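You operate a simulated robot arm through the tools that you are given. There is no shell and no other tool. Be economical: measure what you need, move in short steps, check, and stop when the job is done.

Carry out the task below with a simulated robot arm. There is one attempt and no reset: what you move stays moved.

## Task
Test the brown lead, rack it, then test the purple one.
Fine: ringed plugs go in the back rail and IN 1; leave the purple lead plugged in and the checker on.

Only the result counts: the job must be done as asked and must still hold three seconds after the hand-in. Knocking over, shifting, dropping, spilling or breaking anything else fails it.

## Robot
A 6-joint arm with a two-finger parallel gripper, fixed in place. Base frame: the origin is at the foot of the arm, x ahead of it, y to its left, z up; the work surface is at about z = 819. Readings come in mm, degrees, newtons and seconds.
With the tool pointing down near the work surface it reaches from about 260 to 680 mm from the base axis. Its first joint turns from -66.0 to 66.0 degrees. Payload 2.9 kg.
The TCP is the grasp point between the finger pads, 30 mm short of the fingertips. In the tool frame z runs along the fingers and y along their closing line. Largest opening 110 mm; finger width 20, thickness 10; the body of the gripper, 48 by 112 mm, starts 55 mm behind the TCP.
Orientation is that of the tool frame in the base frame, as a unit quaternion [x, y, z, w]. With the fingers straight down and closing along the base's y, the tool's x points along the base's -x, its y along +y and its z along -z.

## Interface
- The arm moves only by the tool arm_command. Its argument "motion" is a list of rows, each an object (a shift or turn left out is 0, a gripper value left out holds the last) with "jaw": the gripper command, from -1 (shut) to 1 (fully open), values between in proportion; "linear": the shift along the tool's x, y, z in units of 50 mm (1.0 is 50 mm), a list of three; "dr": the turn, a rotation vector about the tool's x, y, z in units of 8 degrees (1.0 is 8 degrees), a list of three. In form: [{"jaw": jaw, "linear": [x, y, z], "dr": [rx, ry, rz]}, ...]. A call has 1 to 10 rows; each row shifts and turns the commanded pose from where the row before left it, along the tool's axes as they then stand. A call with a number of a shift or a turn outside -1 to 1 is refused whole. Each row takes 0.2 s and may step no farther than 50 mm and 8.6 degrees from the row before; otherwise, or with a gripper value out of range, the whole call is refused. Where a pose cannot be reached the arm comes as near as it can. A force on the tool above 40 N (or 10 N above the force at the start of the call, whichever is more), or a blocked arm, ends the call early, and 0.2 s more pass. Each finger travels about 108 mm/s and halts on what it meets, pressing with about 38 N; the grip force reading is that of the motor and also rises with nothing between the fingers. The clock runs only during rows and for 0.2 s after the last one: add rows that do not move to give the fingers time. It gives the time, the measured TCP pose, the force on the tool (base axes), the opening and the grip force at its end, in the units of the frame above (readings bear some noise).
- Cameras (640 x 400 px; columns grow to the right, rows downward): "scene" is fixed at [81.5, 423.9, 1397.1]; the picture's right is [-0.86, -0.51, 0.00], its down [-0.20, 0.34, -0.92] and it looks along [0.47, -0.79, -0.40] (base axes); focal length 369 px, centre (320, 200). "wrist" rides on the gripper at [72, 17, -103] in the tool frame; the picture's right is [-0.23, 0.97, 0.00], its down [-0.76, -0.18, -0.62] and it looks along [-0.61, -0.14, 0.78] (tool axes); focal length 222 px, centre (320, 200). There is no depth. A picture from a camera that has moved, and an enlarged one, comes with that camera's place and axes in the base frame and with its lens. The place of the scene camera against the robot may be out by one fixed shift of up to 25 mm in any direction.
- get_image(camera): a new picture of that camera. The clock stands still meanwhile.
- close_up(camera, box): a new picture of the part [left, top, right, bottom] of that camera's present view, enlarged. The clock stands still meanwhile.
- hand_in(): hands the job in; it is judged then, once.

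Go step by step. Nothing tells you positions but the pictures and the camera data: compare them with the known pose of the tool, close in by small moves and look again before you grip or let go. The budget is 120 turns and 76 pictures, counting those below and the enlarged ones. Unless the task says otherwise, let go and move clear before handing in, and close with one line.

The tools are called as a command line: name --argument value ..., lists and objects as JSON in quotes. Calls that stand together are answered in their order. arm_command: Moves the arm, as the interface text tells. Its arguments: {"type":"object","properties":{"motion":{"type":"array","items":{"type":"object","properties":{"jaw":{"type":"number"},"linear":{"type":"array","items":{"type":"number"}},"dr":{"type":"array","items":{"type":"number"}}}}}},"required":["motion"]} The other tools are called the same way: get_image (camera) takes a picture; close_up (camera, box) takes an enlarged picture of a part of a camera's view; hand_in () hands the job in.

At the start:

```text
clock: 0.0
tool_pos: [413.4, -276.4, 1118.4]
tool_rot: [0.0, 1.0, 0.001, 0.0]
ft_force: [-0.2, 0.4, 0.0]
gripper_width: 110.1
finger_force: 0.0
```

scene: 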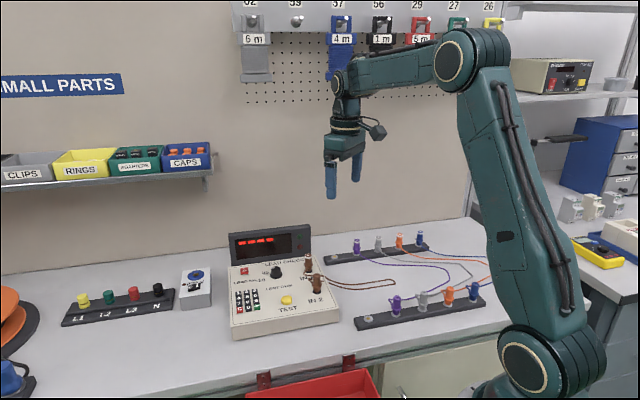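
wrist: 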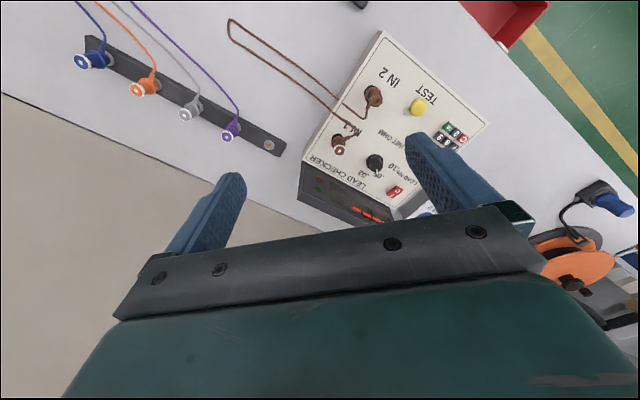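

I see the lead checker with the brown lead in IN 1 and IN 2, and two rails (front and back) holding the other leads. I'll look closer first.

close_up --camera "scene" --box '[220, 220, 350, 345]'

close_up --camera "scene" --box '[320, 220, 500, 335]'

close_up --camera "wrist" --box '[280, 30, 500, 230]'

close_up --camera "wrist" --box '[60, 0, 300, 160]'

```text
3.20 times, centred on (285, 282) of scene
camera zoom: at [81.5, 423.9, 1397.1], right [-0.86, -0.51, 0.0], down [-0.2, 0.34, -0.92], along [0.47, -0.79, -0.4], focal length 1182 px, centre (432, -64)
```

zoom: 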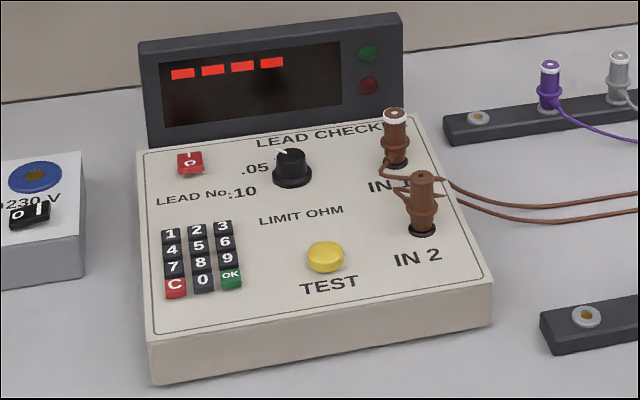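

```text
3.48 times, centred on (410, 278) of scene
camera zoom: at [81.5, 423.9, 1397.1], right [-0.86, -0.51, 0.0], down [-0.2, 0.34, -0.92], along [0.47, -0.79, -0.4], focal length 1284 px, centre (7, -70)
```

zoom: 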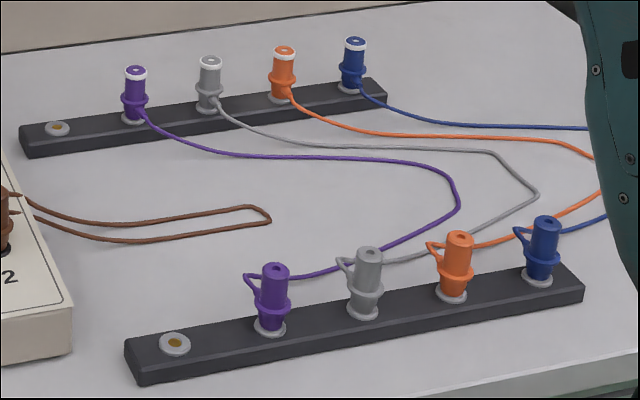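

```text
2.00 times, centred on (390, 130) of wrist
camera zoom: at [342.5, -258.3, 1222.6], right [0.23, 0.97, 0.0], down [0.76, -0.18, 0.62], along [0.61, -0.14, -0.78], focal length 444 px, centre (180, 340)
```

zoom: 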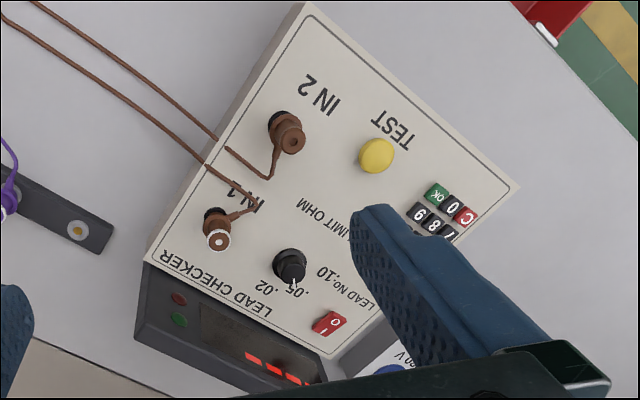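

```text
2.50 times, centred on (180, 80) of wrist
camera zoom: at [342.5, -258.3, 1222.6], right [0.23, 0.97, 0.0], down [0.76, -0.18, 0.62], along [0.61, -0.14, -0.78], focal length 555 px, centre (670, 500)
```

zoom: 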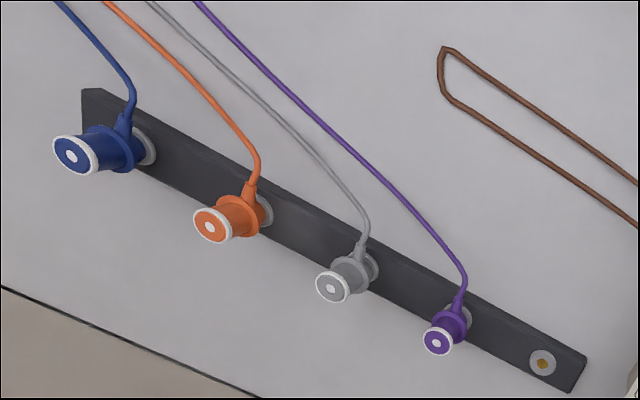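

The checker shows "----", so it seems to be on. I'll check the wall board and other labels for lead numbers or limits.

close_up --camera "scene" --box '[230, 0, 510, 120]'

close_up --camera "scene" --box '[225, 225, 325, 285]'

close_up --camera "scene" --box '[0, 250, 220, 400]'

```text
2.29 times, centred on (370, 60) of scene
camera zoom: at [81.5, 423.9, 1397.1], right [-0.86, -0.51, 0.0], down [-0.2, 0.34, -0.92], along [0.47, -0.79, -0.4], focal length 844 px, centre (206, 520)
```

zoom: 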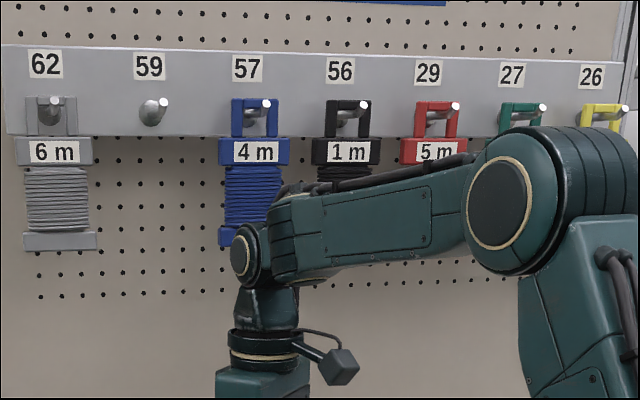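

```text
6.40 times, centred on (275, 255) of scene
camera zoom: at [81.5, 423.9, 1397.1], right [-0.86, -0.51, 0.0], down [-0.2, 0.34, -0.92], along [0.47, -0.79, -0.4], focal length 2363 px, centre (608, -152)
```

zoom: 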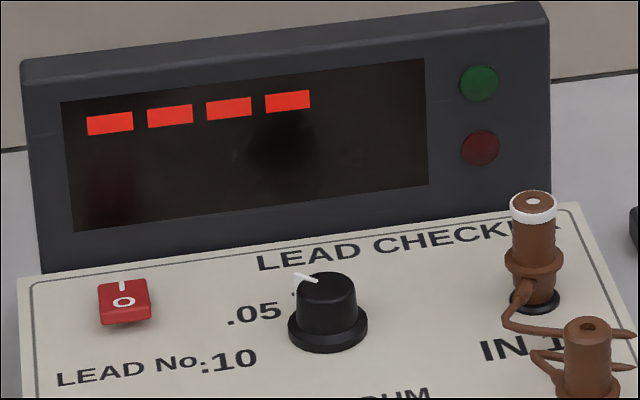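

```text
2.67 times, centred on (110, 325) of scene
camera zoom: at [81.5, 423.9, 1397.1], right [-0.86, -0.51, 0.0], down [-0.2, 0.34, -0.92], along [0.47, -0.79, -0.4], focal length 985 px, centre (880, -133)
```

zoom: 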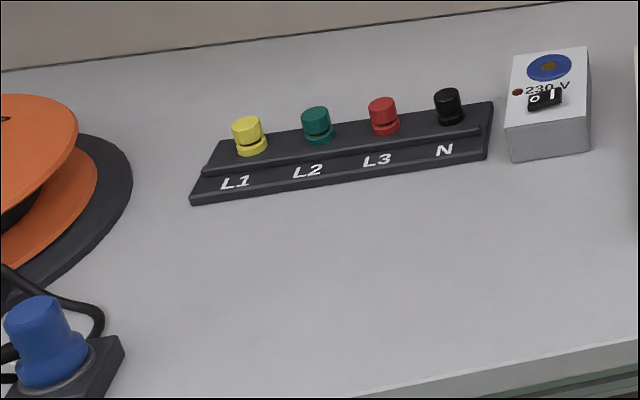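

No lead numbers or limits are given for these leads, so the setup stays as it is; the brown lead is already in both sockets. I'll move above the checker and triangulate positions with the wrist camera.

arm_command --motion '[{"linear": [-0.228, 0.744, 0.3]}, {"linear": [-0.228, 0.744, 0.3]}, {"linear": [-0.228, 0.744, 0.3]}, {"linear": [-0.228, 0.744, 0.3]}, {"linear": [-0.228, 0.744, 0.3]}, {}]'

get_image --camera "wrist"

get_image --camera "scene"

```text
clock: 1.4
tool_pos: [469.2, -89.2, 1043.0]
tool_rot: [0.0, 1.0, 0.0, 0.001]
ft_force: [-0.5, 0.2, 0.6]
gripper_width: 110.0
finger_force: 0.0
```

```text
66 pictures are left
camera wrist: at [398.6, -70.2, 1146.0], right [0.23, 0.97, 0.0], down [0.76, -0.18, 0.62], along [0.61, -0.14, -0.78], focal length 222 px, centre (320, 200)
```

wrist: 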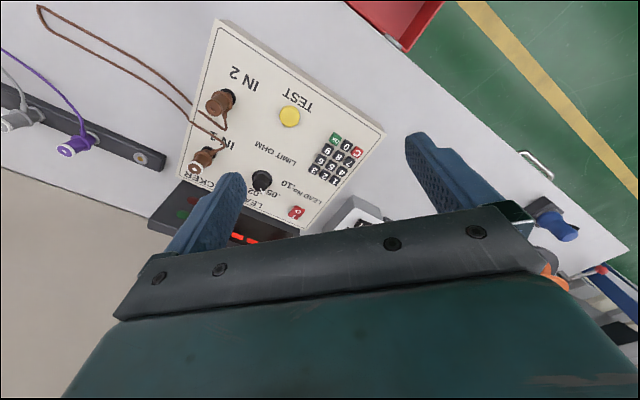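

```text
65 pictures are left
```

scene: 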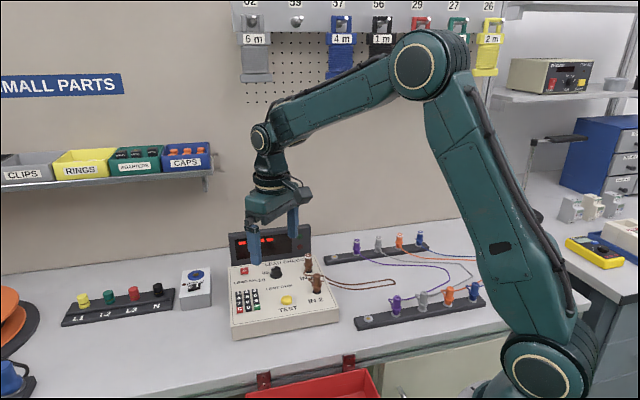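

From two wrist views, the TEST button is at about (483, -129, 854). I'll close the gripper and hover over it to check.

arm_command --motion '[{"jaw": -1, "linear": [-0.09, -0.263, 0.5]}, {"linear": [-0.09, -0.263, 0.5]}, {"linear": [-0.09, -0.263, 0.5]}, {"linear": [0, 0, 0.6]}, {}, {}]'

get_image --camera "wrist"

```text
clock: 2.8
tool_pos: [483.3, -129.4, 937.8]
tool_rot: [0.0, 1.0, 0.0, 0.0]
ft_force: [-0.7, -0.2, -1.2]
gripper_width: 0.0
finger_force: 37.5
```

```text
64 pictures are left
camera wrist: at [412.9, -111.0, 1041.2], right [0.23, 0.97, 0.0], down [0.76, -0.18, 0.62], along [0.61, -0.14, -0.78], focal length 222 px, centre (320, 200)
```

wrist: 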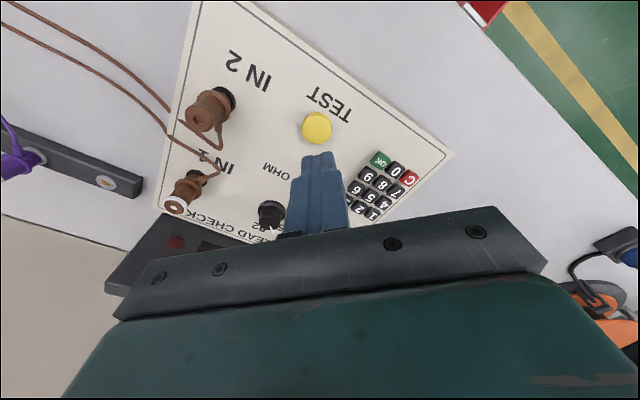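

The button lies right under the closed fingertips. I'll descend close to it and then press gently.

arm_command --motion '[{"linear": [0.03, 0, 0.4]}, {"linear": [0, 0, 0.4]}, {"linear": [0, 0, 0.16]}, {}]'

close_up --camera "scene" --box '[220, 220, 350, 345]'

```text
clock: 3.8
tool_pos: [482.2, -130.0, 889.6]
tool_rot: [0.001, 1.0, 0.0, 0.0]
ft_force: [-0.2, -0.3, 0.7]
gripper_width: 0.0
finger_force: 37.4
```

```text
3.20 times, centred on (285, 282) of scene
camera zoom: at [81.5, 423.9, 1397.1], right [-0.86, -0.51, 0.0], down [-0.2, 0.34, -0.92], along [0.47, -0.79, -0.4], focal length 1182 px, centre (432, -64)
```

zoom: 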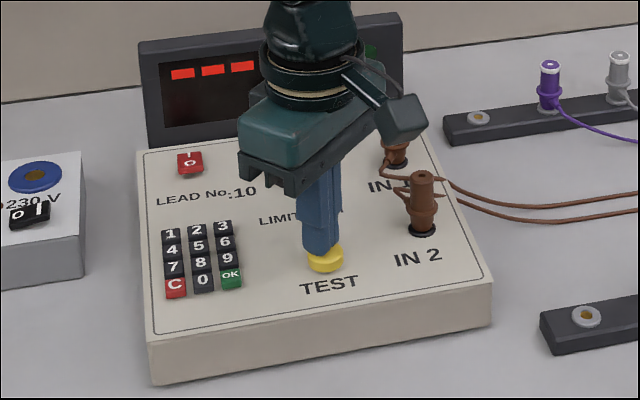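

The tip is just above the button, so I'll press in small steps.

arm_command --motion '[{"linear": [0, 0, 0.06]}, {"linear": [0, 0, 0.06]}, {}]'

```text
clock: 4.6
tool_pos: [482.5, -130.6, 884.9]
tool_rot: [0.0, 1.0, 0.0, 0.0]
ft_force: [-1.7, 2.0, 5.3]
gripper_width: 0.0
finger_force: 37.7
```

arm_command --motion '[{"linear": [0, 0, 0.04]}, {"linear": [0, 0, 0.04]}, {}]'

close_up --camera "scene" --box '[220, 220, 350, 345]'

```text
clock: 5.4
tool_pos: [483.4, -131.4, 884.5]
tool_rot: [0.0, 1.0, -0.001, 0.001]
ft_force: [-5.3, 1.4, 15.0]
gripper_width: 0.0
finger_force: 37.5
stopped in row 3: the force on the tool passed its limit (the readings are from after the stop); the commanded pose is now the measured one
```

```text
3.20 times, centred on (285, 282) of scene
camera zoom: at [81.2, 424.0, 1397.1], right [-0.86, -0.51, 0.0], down [-0.2, 0.34, -0.92], along [0.47, -0.79, -0.4], focal length 1182 px, centre (432, -64)
```

zoom: 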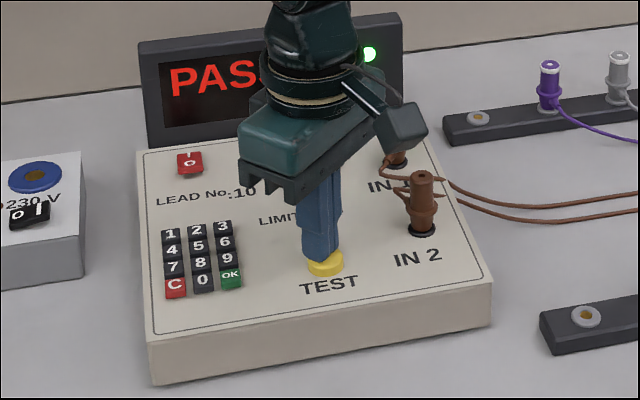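

PASS with the green light: the brown lead is tested. I'll lift off and view the brown plugs.

arm_command --motion '[{"linear": [0, 0, -0.2]}, {"linear": [0, 0, -0.8]}, {"linear": [0, 0, -0.8]}, {"linear": [0.8, -0.5, -0.2], "jaw": 0.0}, {"linear": [0, -0.5, 0]}, {}]'

get_image --camera "wrist"

close_up --camera "scene" --box '[220, 220, 350, 345]'

```text
clock: 6.8
tool_pos: [440.6, -180.8, 983.8]
tool_rot: [0.0, 1.0, -0.001, 0.001]
ft_force: [0.7, 0.1, 0.5]
gripper_width: 55.2
finger_force: 0.1
```

```text
61 pictures are left
camera wrist: at [369.2, -162.6, 1086.7], right [0.23, 0.97, 0.0], down [0.76, -0.18, 0.63], along [0.61, -0.14, -0.78], focal length 222 px, centre (320, 200)
```

wrist: 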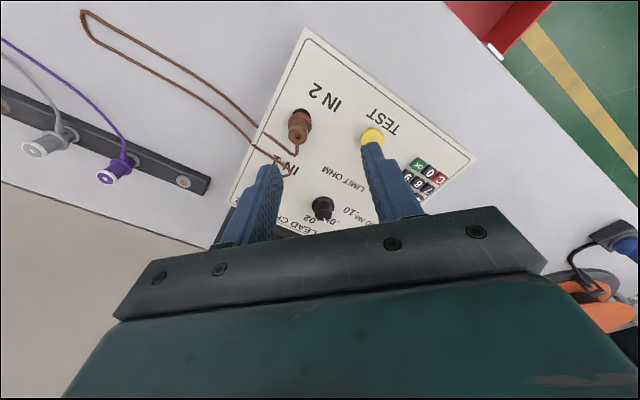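

```text
3.20 times, centred on (285, 282) of scene
camera zoom: at [81.5, 423.9, 1397.1], right [-0.86, -0.51, 0.0], down [-0.2, 0.34, -0.92], along [0.47, -0.79, -0.4], focal length 1182 px, centre (432, -64)
```

zoom: 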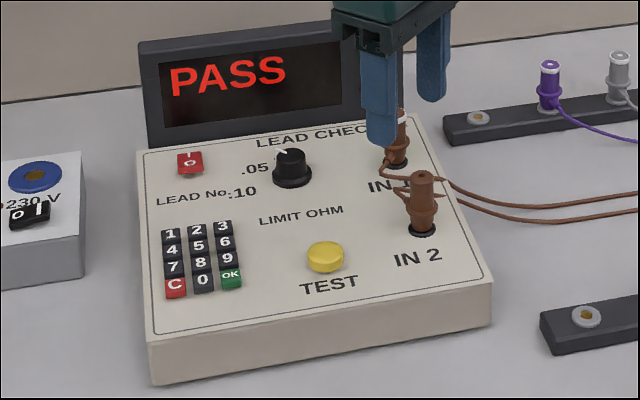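

The display holds PASS. Brown plug tops are at about IN1 (507, -264, 892) and IN2 (445, -200, 892), with the panel near 848. I'll look closely at the plug shape and cable exits.

close_up --camera "scene" --box '[290, 245, 340, 300]'

close_up --camera "wrist" --box '[240, 80, 340, 180]'

```text
7.27 times, centred on (315, 272) of scene
camera zoom: at [81.5, 423.9, 1397.1], right [-0.86, -0.51, 0.0], down [-0.2, 0.34, -0.92], along [0.47, -0.79, -0.4], focal length 2686 px, centre (356, -327)
```

zoom: 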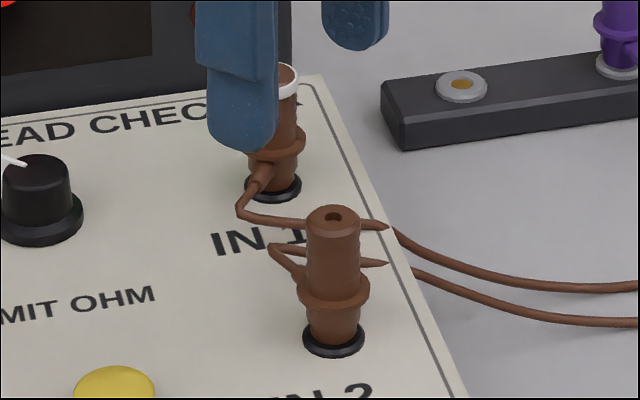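

```text
4.00 times, centred on (290, 130) of wrist
camera zoom: at [369.2, -162.6, 1086.7], right [0.23, 0.97, 0.0], down [0.76, -0.18, 0.63], along [0.61, -0.14, -0.78], focal length 888 px, centre (440, 480)
```

zoom: 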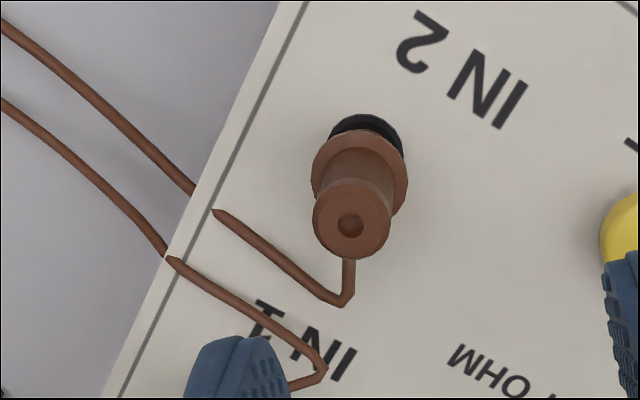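

I'll turn the gripper 45° so that the fingers close along the rail direction and clear the cables, and then hover over the IN 2 plug.

arm_command --motion '[{"dr": [0, 0, 0.9375]}, {"dr": [0, 0, 0.9375]}, {"dr": [0, 0, 0.9375]}, {"dr": [0, 0, 0.9375]}, {"dr": [0, 0, 0.9375]}, {"dr": [0, 0, 0.9375]}, {"linear": [-0.33, -0.22, 0.4]}, {"linear": [0, 0, 0.4]}, {}]'

get_image --camera "wrist"

```text
clock: 8.8
tool_pos: [447.2, -199.5, 942.4]
tool_rot: [0.382, 0.924, 0.001, 0.002]
ft_force: [0.4, 0.3, -0.4]
gripper_width: 55.0
finger_force: 0.1
```

```text
57 pictures are left
camera wrist: at [409.1, -135.9, 1046.5], right [0.85, 0.53, 0.0], down [0.41, -0.66, 0.63], along [0.33, -0.53, -0.78], focal length 222 px, centre (320, 200)
```

wrist: 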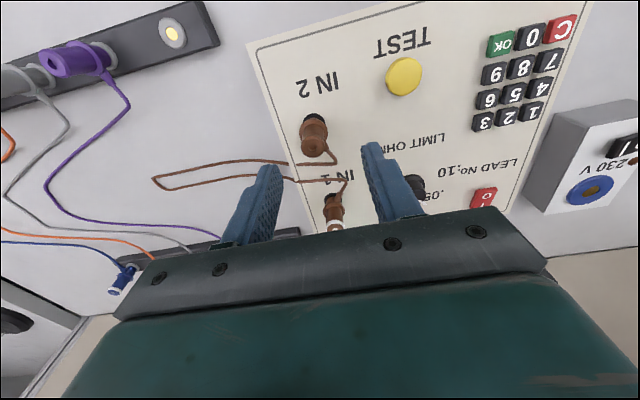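

close_up --camera "wrist" --box '[260, 90, 380, 250]'

```text
2.50 times, centred on (320, 170) of wrist
camera zoom: at [409.1, -135.9, 1046.5], right [0.85, 0.53, 0.0], down [0.41, -0.66, 0.63], along [0.33, -0.53, -0.78], focal length 555 px, centre (320, 275)
```

zoom: 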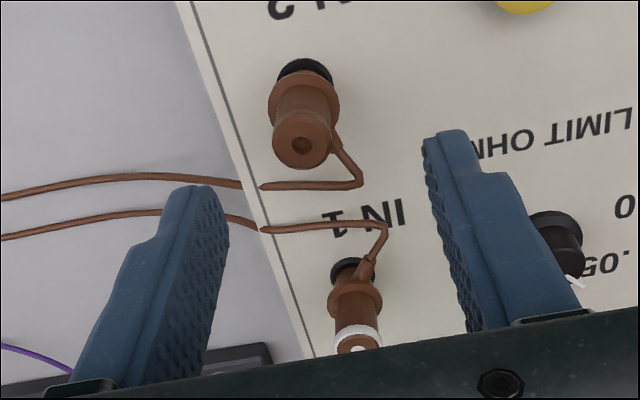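

The plug sits at tool offset (+1.8, -4.9). I'll centre on it and go down, keeping the tips just above the collar, then close.

arm_command --motion '[{"linear": [0.036, -0.098, 0.2]}, {"linear": [0, 0, 0.3]}, {"linear": [0, 0, 0.3]}, {}]'

close_up --camera "wrist" --box '[260, 90, 380, 250]'

close_up --camera "scene" --box '[290, 245, 340, 300]'

```text
clock: 9.8
tool_pos: [443.1, -201.8, 902.8]
tool_rot: [0.382, 0.924, 0.0, 0.001]
ft_force: [-0.1, 0.3, -0.4]
gripper_width: 55.0
finger_force: 0.1
```

```text
2.50 times, centred on (320, 170) of wrist
camera zoom: at [404.8, -136.6, 1006.1], right [0.85, 0.53, 0.0], down [0.41, -0.66, 0.63], along [0.33, -0.53, -0.78], focal length 555 px, centre (320, 275)
```

zoom: 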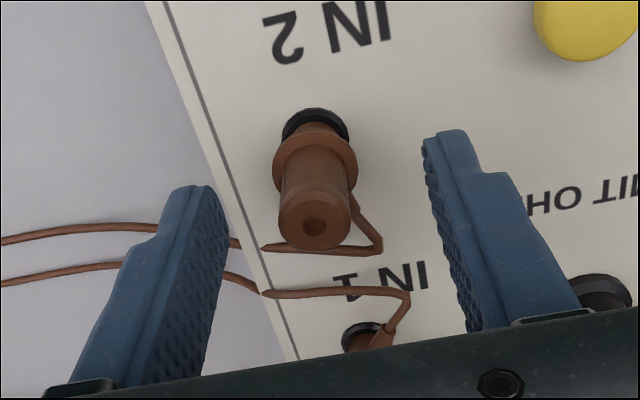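

```text
7.27 times, centred on (315, 272) of scene
camera zoom: at [81.5, 423.9, 1397.1], right [-0.86, -0.51, 0.0], down [-0.2, 0.34, -0.92], along [0.47, -0.79, -0.4], focal length 2686 px, centre (356, -327)
```

zoom: 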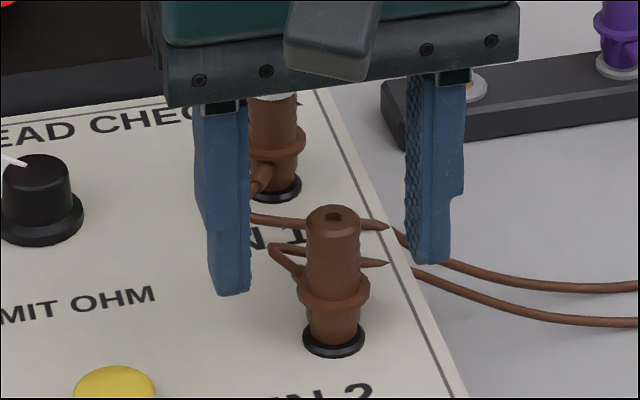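

Well centred; the tips sit around the body above the collar. Closing.

arm_command --motion '[{"jaw": -1, "linear": [0, -0.02, 0]}, {}, {}]'

close_up --camera "wrist" --box '[260, 90, 380, 250]'

```text
clock: 10.6
tool_pos: [442.4, -203.0, 902.8]
tool_rot: [0.383, 0.924, 0.0, 0.002]
ft_force: [-1.3, -0.5, -1.2]
gripper_width: 15.9
finger_force: 37.7
```

```text
2.50 times, centred on (320, 170) of wrist
camera zoom: at [403.9, -137.5, 1005.9], right [0.85, 0.53, 0.0], down [0.41, -0.66, 0.63], along [0.33, -0.53, -0.78], focal length 555 px, centre (320, 275)
```

zoom: 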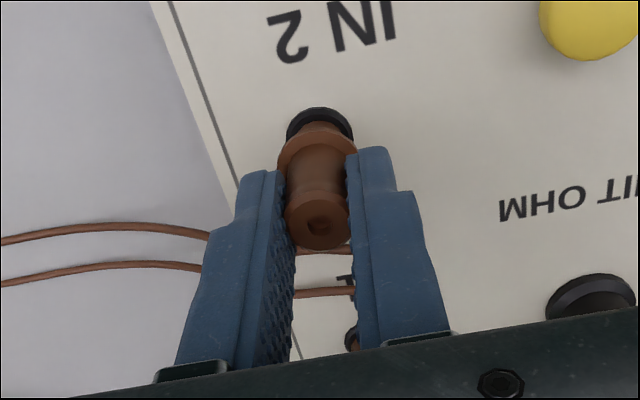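

Gripped at 15.9 mm. Pulling straight up.

arm_command --motion '[{"linear": [0, 0, -0.1]}, {"linear": [0, 0, -0.2]}, {"linear": [0, 0, -0.3]}, {"linear": [0, 0, -0.4]}, {"linear": [0, 0, -0.4]}, {}]'

get_image --camera "scene"

get_image --camera "wrist"

```text
clock: 12.0
tool_pos: [441.9, -204.7, 973.3]
tool_rot: [0.383, 0.924, 0.0, 0.002]
ft_force: [-0.1, 0.5, -0.3]
gripper_width: 16.2
finger_force: 37.8
```

```text
52 pictures are left
```

scene: 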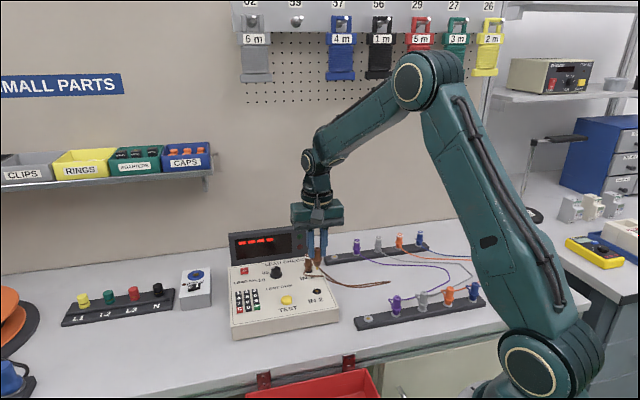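

```text
51 pictures are left
camera wrist: at [403.7, -138.8, 1076.8], right [0.85, 0.53, 0.0], down [0.41, -0.66, 0.63], along [0.33, -0.53, -0.78], focal length 222 px, centre (320, 200)
```

wrist: 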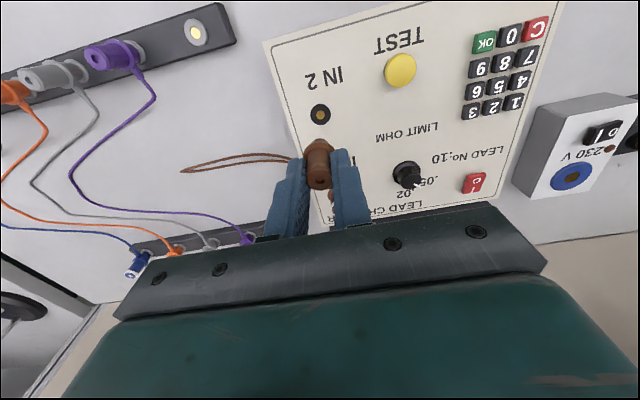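

The plug is out and the checker is clear. The front empty socket is at about (315, -205); moving there at height.

arm_command --motion '[{"linear": [0.45, -0.45, 0]}, {"linear": [0.45, -0.45, 0]}, {"linear": [0.45, -0.45, 0]}, {"linear": [0.43, -0.45, 0]}, {}]'

get_image --camera "wrist"

```text
clock: 13.2
tool_pos: [314.5, -205.2, 973.3]
tool_rot: [0.383, 0.924, 0.001, 0.002]
ft_force: [0.4, 0.1, -0.6]
gripper_width: 15.9
finger_force: 37.8
```

```text
50 pictures are left
camera wrist: at [276.1, -140.4, 1076.8], right [0.85, 0.53, 0.0], down [0.41, -0.66, 0.63], along [0.33, -0.53, -0.78], focal length 222 px, centre (320, 200)
```

wrist: 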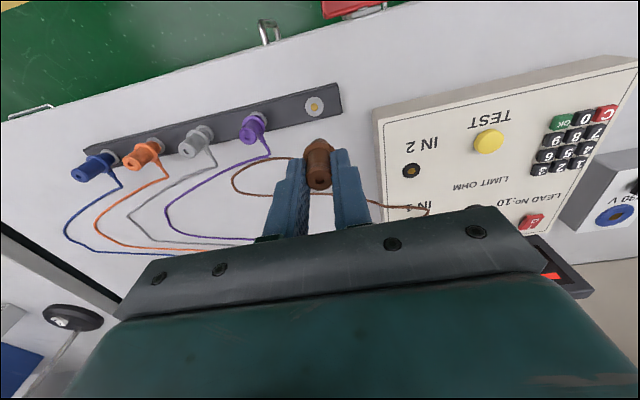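

The socket is nearly below, offset about (+6, -4). I'll shift, lower, and check.

arm_command --motion '[{"linear": [0.12, -0.086, 0.3]}, {"linear": [0, 0, 0.5]}, {}]'

close_up --camera "wrist" --box '[260, 90, 380, 250]'

close_up --camera "scene" --box '[330, 250, 430, 340]'

```text
clock: 14.0
tool_pos: [307.2, -202.6, 932.8]
tool_rot: [0.382, 0.924, 0.001, 0.002]
ft_force: [0.2, -0.8, -0.1]
gripper_width: 16.0
finger_force: 37.8
```

```text
2.50 times, centred on (320, 170) of wrist
camera zoom: at [268.8, -138.1, 1036.3], right [0.85, 0.53, 0.0], down [0.41, -0.66, 0.63], along [0.33, -0.53, -0.78], focal length 555 px, centre (320, 275)
```

zoom: 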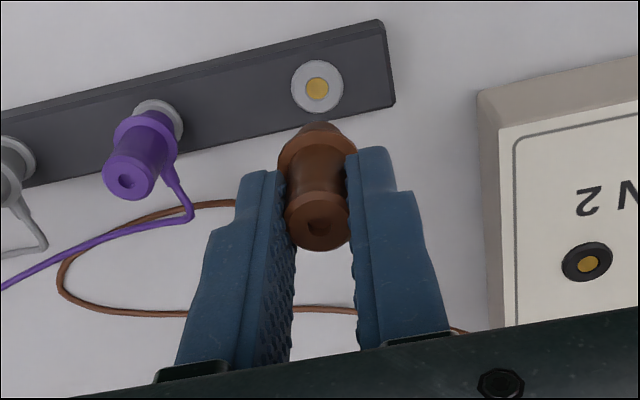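

```text
4.44 times, centred on (380, 295) of scene
camera zoom: at [81.6, 423.9, 1397.1], right [-0.86, -0.51, 0.0], down [-0.2, 0.34, -0.92], along [0.47, -0.79, -0.4], focal length 1641 px, centre (53, -222)
```

zoom: 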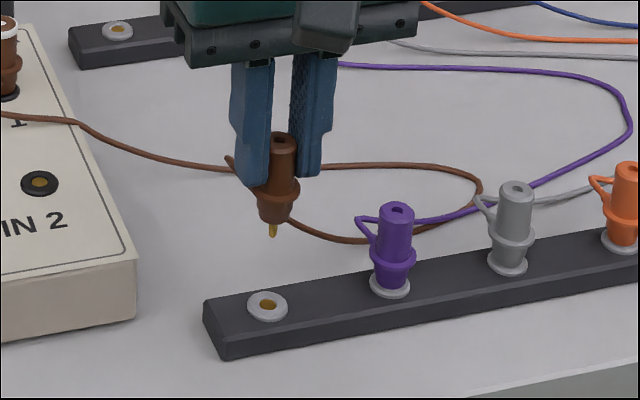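

The pin tip is about 35 mm above the socket. I'll correct slightly, lower about 20 mm and look again.

arm_command --motion '[{"linear": [-0.04, -0.016, 0.2]}, {"linear": [0, 0, 0.22]}, {}]'

close_up --camera "wrist" --box '[280, 90, 360, 140]'

close_up --camera "scene" --box '[345, 280, 395, 330]'

```text
clock: 14.8
tool_pos: [308.7, -202.6, 910.8]
tool_rot: [0.382, 0.924, 0.0, 0.002]
ft_force: [-0.2, -0.4, 0.3]
gripper_width: 16.1
finger_force: 37.8
```

```text
8.00 times, centred on (320, 115) of wrist
camera zoom: at [270.1, -139.9, 1015.2], right [0.85, 0.53, 0.0], down [0.41, -0.66, 0.63], along [0.33, -0.53, -0.78], focal length 1777 px, centre (320, 880)
```

zoom: 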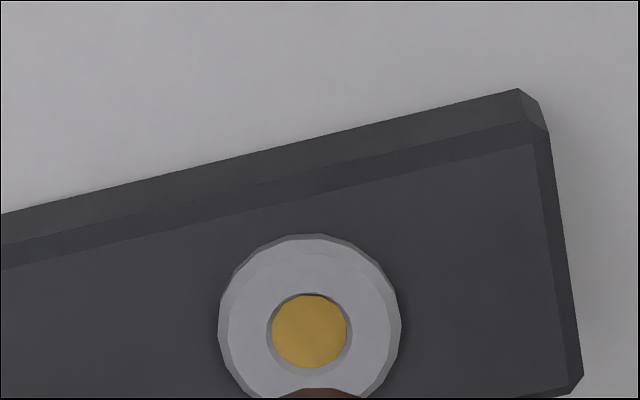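

```text
8.00 times, centred on (370, 305) of scene
camera zoom: at [81.6, 423.9, 1397.1], right [-0.86, -0.51, 0.0], down [-0.2, 0.34, -0.92], along [0.47, -0.79, -0.4], focal length 2954 px, centre (-80, -640)
```

zoom: 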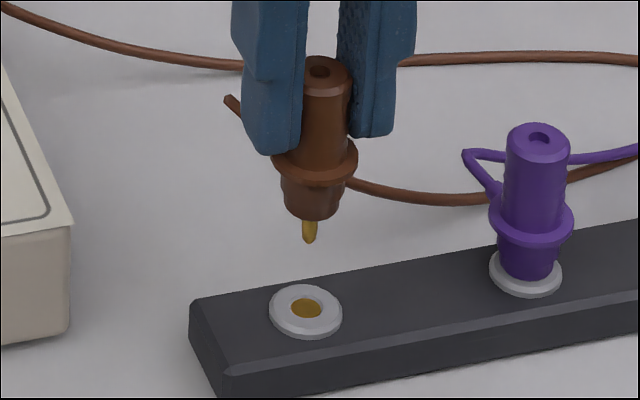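

Everything suggests the rail top is near z 825, with about a 20 mm gap from pin tip to socket. A tiny correction and another 12 mm down, then look again.

arm_command --motion '[{"linear": [-0.02, -0.012, 0.12]}, {"linear": [0, 0, 0.14]}, {}]'

close_up --camera "wrist" --box '[280, 90, 360, 140]'

close_up --camera "scene" --box '[345, 280, 395, 330]'

```text
clock: 15.6
tool_pos: [308.8, -204.8, 897.6]
tool_rot: [0.382, 0.924, 0.001, 0.003]
ft_force: [-0.1, 0.3, 0.3]
gripper_width: 16.2
finger_force: 38.0
```

```text
8.00 times, centred on (320, 115) of wrist
camera zoom: at [270.4, -140.8, 1002.1], right [0.85, 0.53, 0.0], down [0.41, -0.66, 0.63], along [0.33, -0.53, -0.78], focal length 1777 px, centre (320, 880)
```

zoom: 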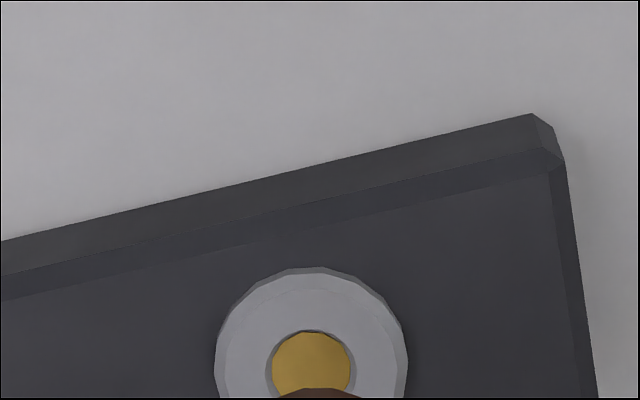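

```text
8.00 times, centred on (370, 305) of scene
camera zoom: at [81.6, 423.9, 1397.1], right [-0.86, -0.51, 0.0], down [-0.2, 0.34, -0.92], along [0.47, -0.79, -0.4], focal length 2954 px, centre (-80, -640)
```

zoom: 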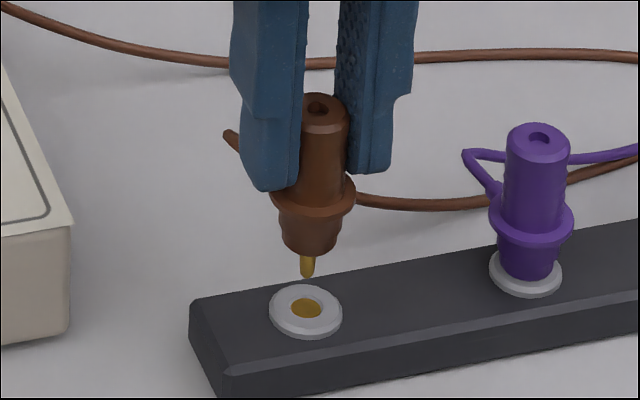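

Lateral alignment looks good, but depth along the other axis is ambiguous. I'll turn the gripper back 45° about the plug axis to get a second lateral view.

arm_command --motion '[{"dr": [0, 0, -0.9375]}, {"dr": [0, 0, -0.9375]}, {"dr": [0, 0, -0.9375]}, {"dr": [0, 0, -0.9375]}, {"dr": [0, 0, -0.9375]}, {"dr": [0, 0, -0.9375]}, {}]'

close_up --camera "wrist" --box '[270, 90, 370, 190]'

```text
clock: 17.2
tool_pos: [308.6, -204.7, 898.4]
tool_rot: [-0.001, 1.0, 0.0, 0.002]
ft_force: [-0.3, -0.3, -0.7]
gripper_width: 16.0
finger_force: 37.9
```

```text
4.00 times, centred on (320, 140) of wrist
camera zoom: at [237.4, -187.4, 1002.2], right [0.23, 0.97, 0.0], down [0.76, -0.18, 0.63], along [0.61, -0.14, -0.78], focal length 888 px, centre (320, 440)
```

zoom: 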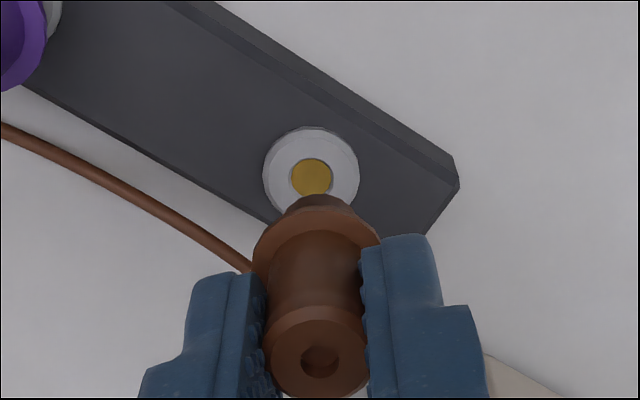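

The two lateral views agree: shift base (+0.2, -1.7). Correcting, then lowering with force checks.

arm_command --motion '[{"linear": [-0.005, -0.034, 0]}, {"linear": [0, 0, 0.1]}, {"linear": [0, 0, 0.06]}, {}]'

close_up --camera "wrist" --box '[270, 90, 370, 190]'

close_up --camera "scene" --box '[345, 280, 395, 330]'

```text
clock: 18.2
tool_pos: [310.2, -207.1, 889.6]
tool_rot: [0.0, 1.0, 0.0, 0.002]
ft_force: [0.6, -0.5, -0.1]
gripper_width: 15.9
finger_force: 37.8
```

```text
4.00 times, centred on (320, 140) of wrist
camera zoom: at [238.2, -188.9, 993.6], right [0.23, 0.97, 0.0], down [0.76, -0.18, 0.63], along [0.61, -0.14, -0.78], focal length 888 px, centre (320, 440)
```

zoom: 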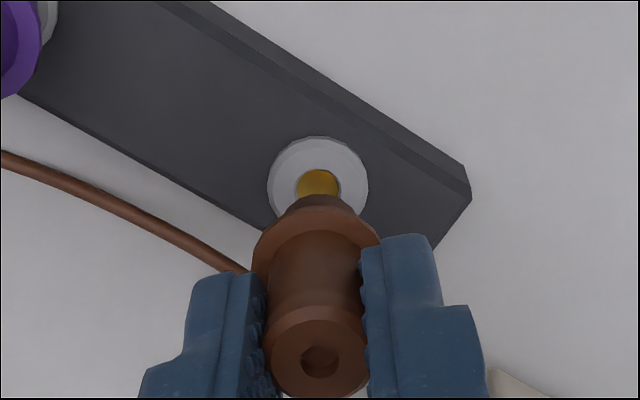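

```text
8.00 times, centred on (370, 305) of scene
camera zoom: at [81.6, 423.9, 1397.1], right [-0.86, -0.51, 0.0], down [-0.2, 0.34, -0.92], along [0.47, -0.79, -0.4], focal length 2954 px, centre (-80, -640)
```

zoom: 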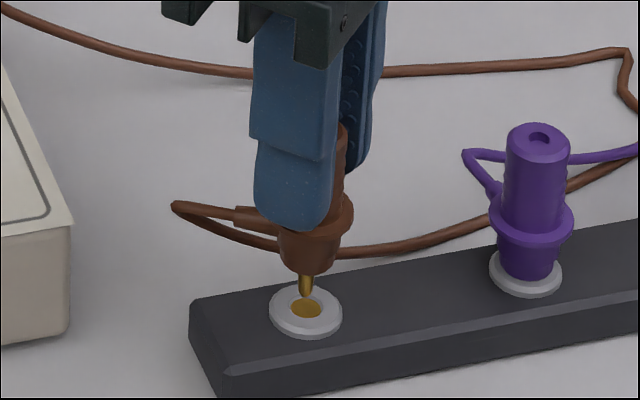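

The pin is right over the hole. Lowering gently.

arm_command --motion '[{"linear": [0, 0, 0.06]}, {"linear": [0, 0, 0.06]}, {"linear": [0, 0, 0.06]}, {}]'

close_up --camera "scene" --box '[345, 280, 395, 330]'

```text
clock: 19.2
tool_pos: [309.5, -206.5, 881.4]
tool_rot: [0.0, 1.0, -0.001, 0.002]
ft_force: [-0.6, 0.2, -0.3]
gripper_width: 16.0
finger_force: 37.8
```

```text
8.00 times, centred on (370, 305) of scene
camera zoom: at [81.6, 423.9, 1397.1], right [-0.86, -0.51, 0.0], down [-0.2, 0.34, -0.92], along [0.47, -0.79, -0.4], focal length 2954 px, centre (-80, -640)
```

zoom: 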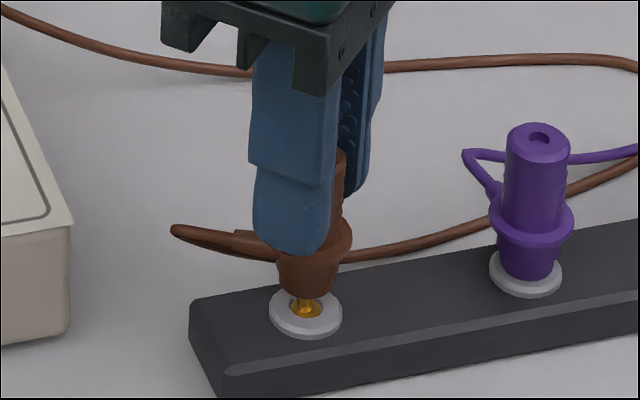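

The pin is entering with no force. Continuing until seated.

arm_command --motion '[{"linear": [0, 0, 0.04]}, {"linear": [0, 0, 0.04]}, {"linear": [0, 0, 0.04]}, {}]'

close_up --camera "scene" --box '[345, 280, 395, 330]'

```text
clock: 20.2
tool_pos: [310.0, -206.5, 874.8]
tool_rot: [0.0, 1.0, 0.0, 0.002]
ft_force: [1.4, -0.8, 0.3]
gripper_width: 16.1
finger_force: 38.2
```

```text
8.00 times, centred on (370, 305) of scene
camera zoom: at [81.6, 423.9, 1397.1], right [-0.86, -0.51, 0.0], down [-0.2, 0.34, -0.92], along [0.47, -0.79, -0.4], focal length 2954 px, centre (-80, -640)
```

zoom: 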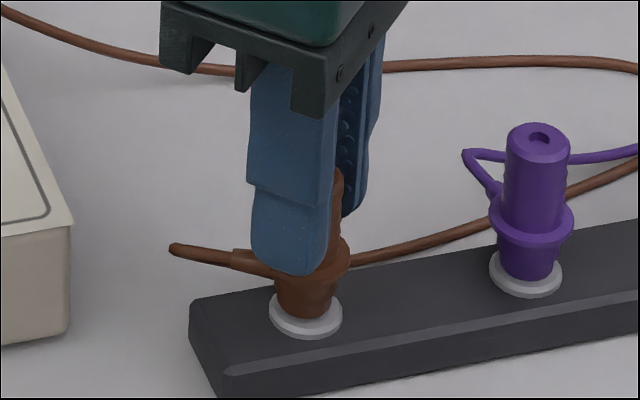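

Nearly seated; pressing a little more until resistance.

arm_command --motion '[{"linear": [0, 0, 0.03]}, {"linear": [0, 0, 0.03]}, {"linear": [0, 0, 0.03]}, {}]'

close_up --camera "scene" --box '[345, 280, 395, 330]'

```text
clock: 21.2
tool_pos: [308.4, -207.4, 871.4]
tool_rot: [0.001, 1.0, -0.001, 0.002]
ft_force: [-7.4, -1.1, 30.4]
gripper_width: 16.0
finger_force: 38.0
```

```text
8.00 times, centred on (370, 305) of scene
camera zoom: at [81.1, 424.1, 1397.0], right [-0.86, -0.51, 0.0], down [-0.2, 0.34, -0.92], along [0.47, -0.79, -0.4], focal length 2954 px, centre (-80, -640)
```

zoom: 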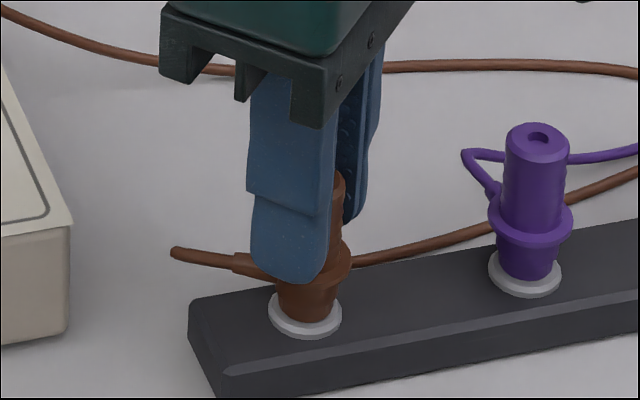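

Seated with 30 N contact at TCP z 871. I'll relieve, open and lift away.

arm_command --motion '[{"linear": [0, 0, -0.02]}, {"jaw": -0.3}, {}, {"linear": [0, 0, -0.3]}, {"linear": [0, 0, -0.6]}, {"linear": [0, 0, -0.8]}, {"linear": [0, 0, -0.5]}, {}]'

get_image --camera "scene"

```text
clock: 23.0
tool_pos: [310.9, -205.5, 980.8]
tool_rot: [0.0, 1.0, -0.001, 0.002]
ft_force: [0.7, -0.8, 0.4]
gripper_width: 38.6
finger_force: 0.0
```

```text
37 pictures are left
```

scene: 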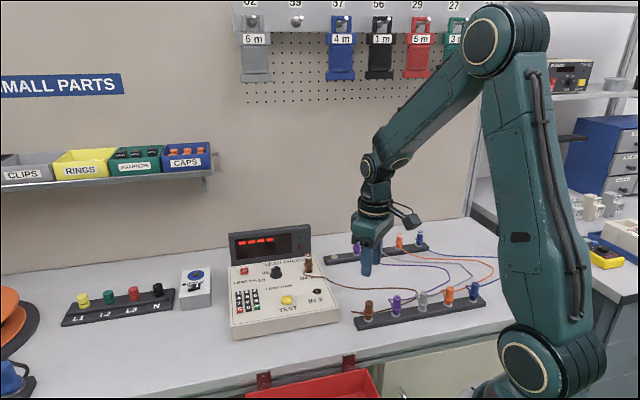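

The brown front plug is racked. Now going to the IN 1 (ringed) plug at about (505, -267), turning to 45° again.

arm_command --motion '[{"linear": [-0.778, -0.244, 0]}, {"linear": [-0.778, -0.244, 0]}, {"linear": [-0.778, -0.244, 0]}, {"linear": [-0.778, -0.244, 0]}, {"linear": [-0.778, -0.244, 0]}, {"dr": [0, 0, 1]}, {"dr": [0, 0, 1]}, {"dr": [0, 0, 1]}, {"dr": [0, 0, 1]}, {"dr": [0, 0, 1]}]'

arm_command --motion '[{"dr": [0, 0, 0.625]}, {"linear": [0, 0, 0.5]}, {"linear": [0, 0, 0.2]}, {}]'

close_up --camera "wrist" --box '[260, 90, 380, 250]'

```text
clock: 25.2
tool_pos: [504.0, -268.2, 983.1]
tool_rot: [0.344, 0.939, 0.0, 0.002]
ft_force: [0.1, 0.4, -0.8]
gripper_width: 38.9
finger_force: 0.0
```

```text
clock: 26.2
tool_pos: [503.7, -267.1, 946.6]
tool_rot: [0.382, 0.924, 0.001, 0.002]
ft_force: [0.5, -0.4, 0.0]
gripper_width: 38.3
finger_force: 0.1
```

```text
2.50 times, centred on (320, 170) of wrist
camera zoom: at [465.1, -203.1, 1050.6], right [0.85, 0.53, 0.0], down [0.41, -0.66, 0.63], along [0.33, -0.53, -0.78], focal length 555 px, centre (320, 275)
```

zoom: 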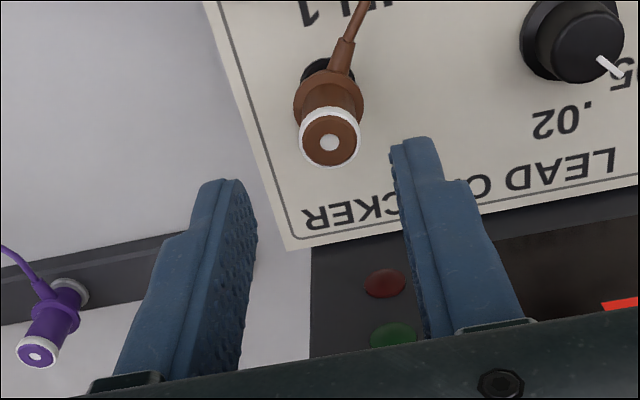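

The IN 1 plug is at tool offset about (-1.3, +2.5). Centring, lowering to the same grip height (902.8) and closing.

arm_command --motion '[{"linear": [-0.028, 0.05, 0.2]}, {"linear": [0, 0, 0.35]}, {"linear": [0, 0, 0.326]}, {}]'

close_up --camera "wrist" --box '[260, 90, 380, 250]'

```text
clock: 27.2
tool_pos: [506.1, -267.6, 901.7]
tool_rot: [0.383, 0.924, 0.0, 0.003]
ft_force: [0.1, -0.1, 0.4]
gripper_width: 38.7
finger_force: 0.0
```

```text
2.50 times, centred on (320, 170) of wrist
camera zoom: at [467.8, -202.9, 1006.3], right [0.85, 0.53, 0.0], down [0.41, -0.66, 0.63], along [0.33, -0.53, -0.78], focal length 555 px, centre (320, 275)
```

zoom: 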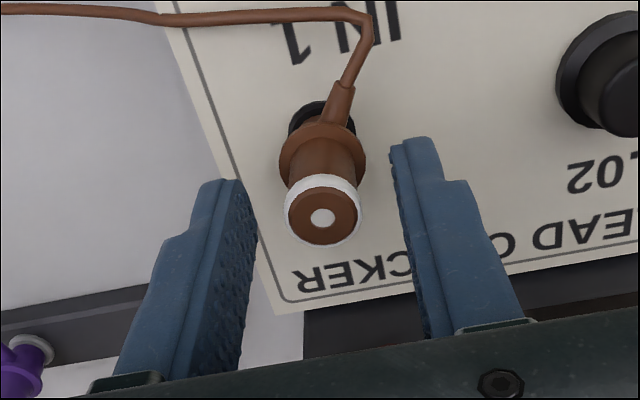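

Slightly off from the reference view; shifting (+2.5, +1) and closing.

arm_command --motion '[{"linear": [0.05, 0.02, 0]}, {"jaw": -1}, {}, {}]'

close_up --camera "wrist" --box '[260, 90, 380, 250]'

```text
clock: 28.2
tool_pos: [506.6, -264.4, 902.8]
tool_rot: [0.382, 0.924, 0.0, 0.002]
ft_force: [-0.1, -0.7, -1.4]
gripper_width: 15.6
finger_force: 37.5
```

```text
2.50 times, centred on (320, 170) of wrist
camera zoom: at [467.2, -200.4, 1006.1], right [0.85, 0.53, 0.0], down [0.41, -0.66, 0.62], along [0.33, -0.53, -0.78], focal length 555 px, centre (320, 275)
```

zoom: 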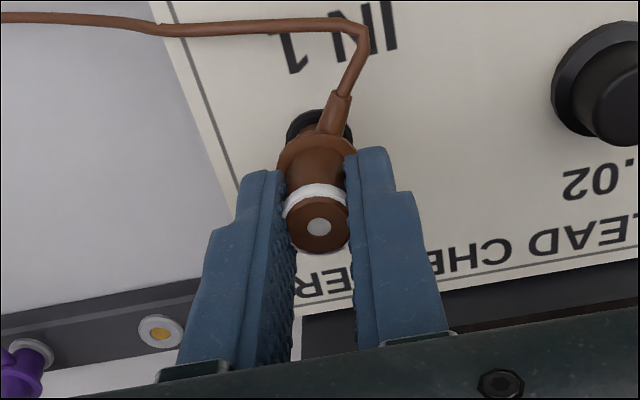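

Gripped. The back empty socket is at about (502, -399). Pulling up, then moving sideways first to keep clear of the display.

arm_command --motion '[{"linear": [0, 0, -0.1]}, {"linear": [0, 0, -0.3]}, {"linear": [0, 0, -0.5]}, {"linear": [0, 0, -0.5]}, {"linear": [0, -0.98, 0]}, {"linear": [0, -0.98, 0]}, {"linear": [-0.93, 0, 0]}, {"linear": [-0.92, 0, 0]}, {"linear": [0, 0, 0.5]}, {}]'

get_image --camera "wrist"

close_up --camera "scene" --box '[310, 220, 380, 270]'

```text
clock: 30.4
tool_pos: [503.1, -399.4, 947.5]
tool_rot: [0.382, 0.924, -0.001, 0.002]
ft_force: [0.4, 0.4, 0.3]
gripper_width: 15.4
finger_force: 38.1
```

```text
33 pictures are left
camera wrist: at [464.1, -335.2, 1051.8], right [0.85, 0.53, 0.0], down [0.41, -0.66, 0.63], along [0.33, -0.53, -0.78], focal length 222 px, centre (320, 200)
```

wrist: 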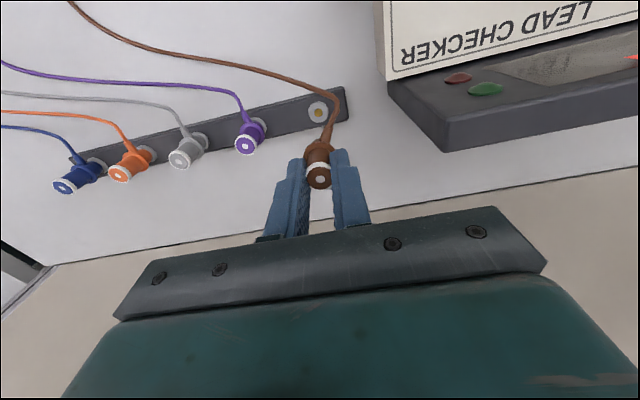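

```text
8.00 times, centred on (345, 245) of scene
camera zoom: at [81.6, 423.9, 1397.1], right [-0.86, -0.51, 0.0], down [-0.2, 0.34, -0.92], along [0.47, -0.79, -0.4], focal length 2954 px, centre (120, -160)
```

zoom: 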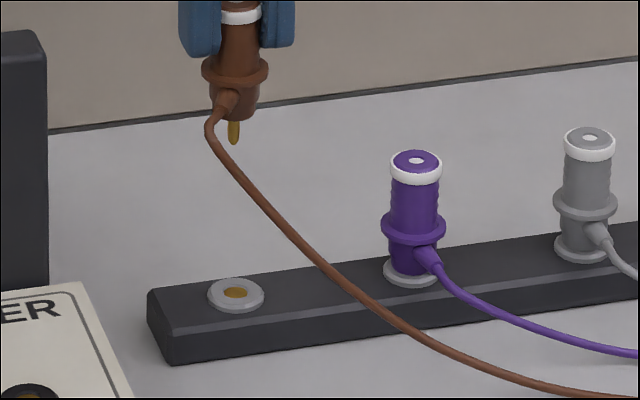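

The socket is at tool offset about (+3, -1). Shift, lower to about 900 and verify.

arm_command --motion '[{"linear": [0.064, -0.022, 0.3]}, {"linear": [0, 0, 0.4]}, {"linear": [0, 0, 0.25]}, {}]'

close_up --camera "wrist" --box '[270, 90, 370, 190]'

close_up --camera "scene" --box '[315, 225, 375, 275]'

```text
clock: 31.4
tool_pos: [499.1, -397.4, 900.4]
tool_rot: [0.382, 0.924, 0.0, 0.002]
ft_force: [-0.7, 0.0, 0.2]
gripper_width: 15.6
finger_force: 37.9
```

```text
4.00 times, centred on (320, 140) of wrist
camera zoom: at [461.3, -333.5, 1005.2], right [0.85, 0.53, 0.0], down [0.41, -0.66, 0.63], along [0.33, -0.53, -0.78], focal length 888 px, centre (320, 440)
```

zoom: 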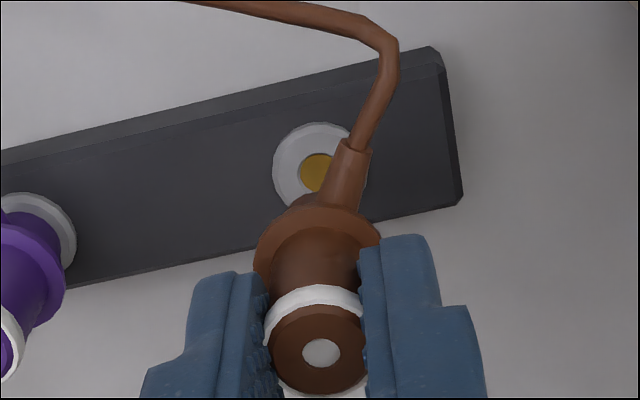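

```text
8.00 times, centred on (345, 250) of scene
camera zoom: at [81.6, 423.9, 1397.1], right [-0.86, -0.51, 0.0], down [-0.2, 0.34, -0.92], along [0.47, -0.79, -0.4], focal length 2954 px, centre (120, -200)
```

zoom: 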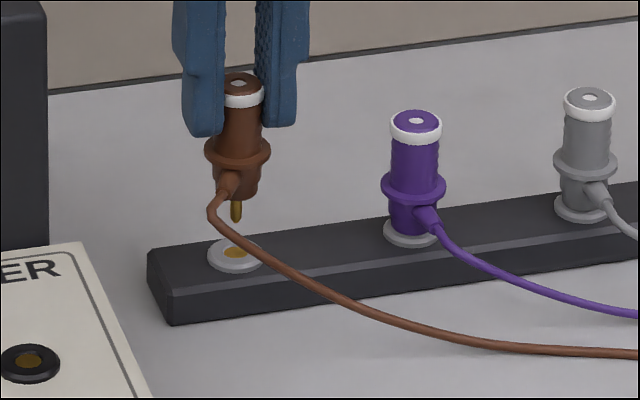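

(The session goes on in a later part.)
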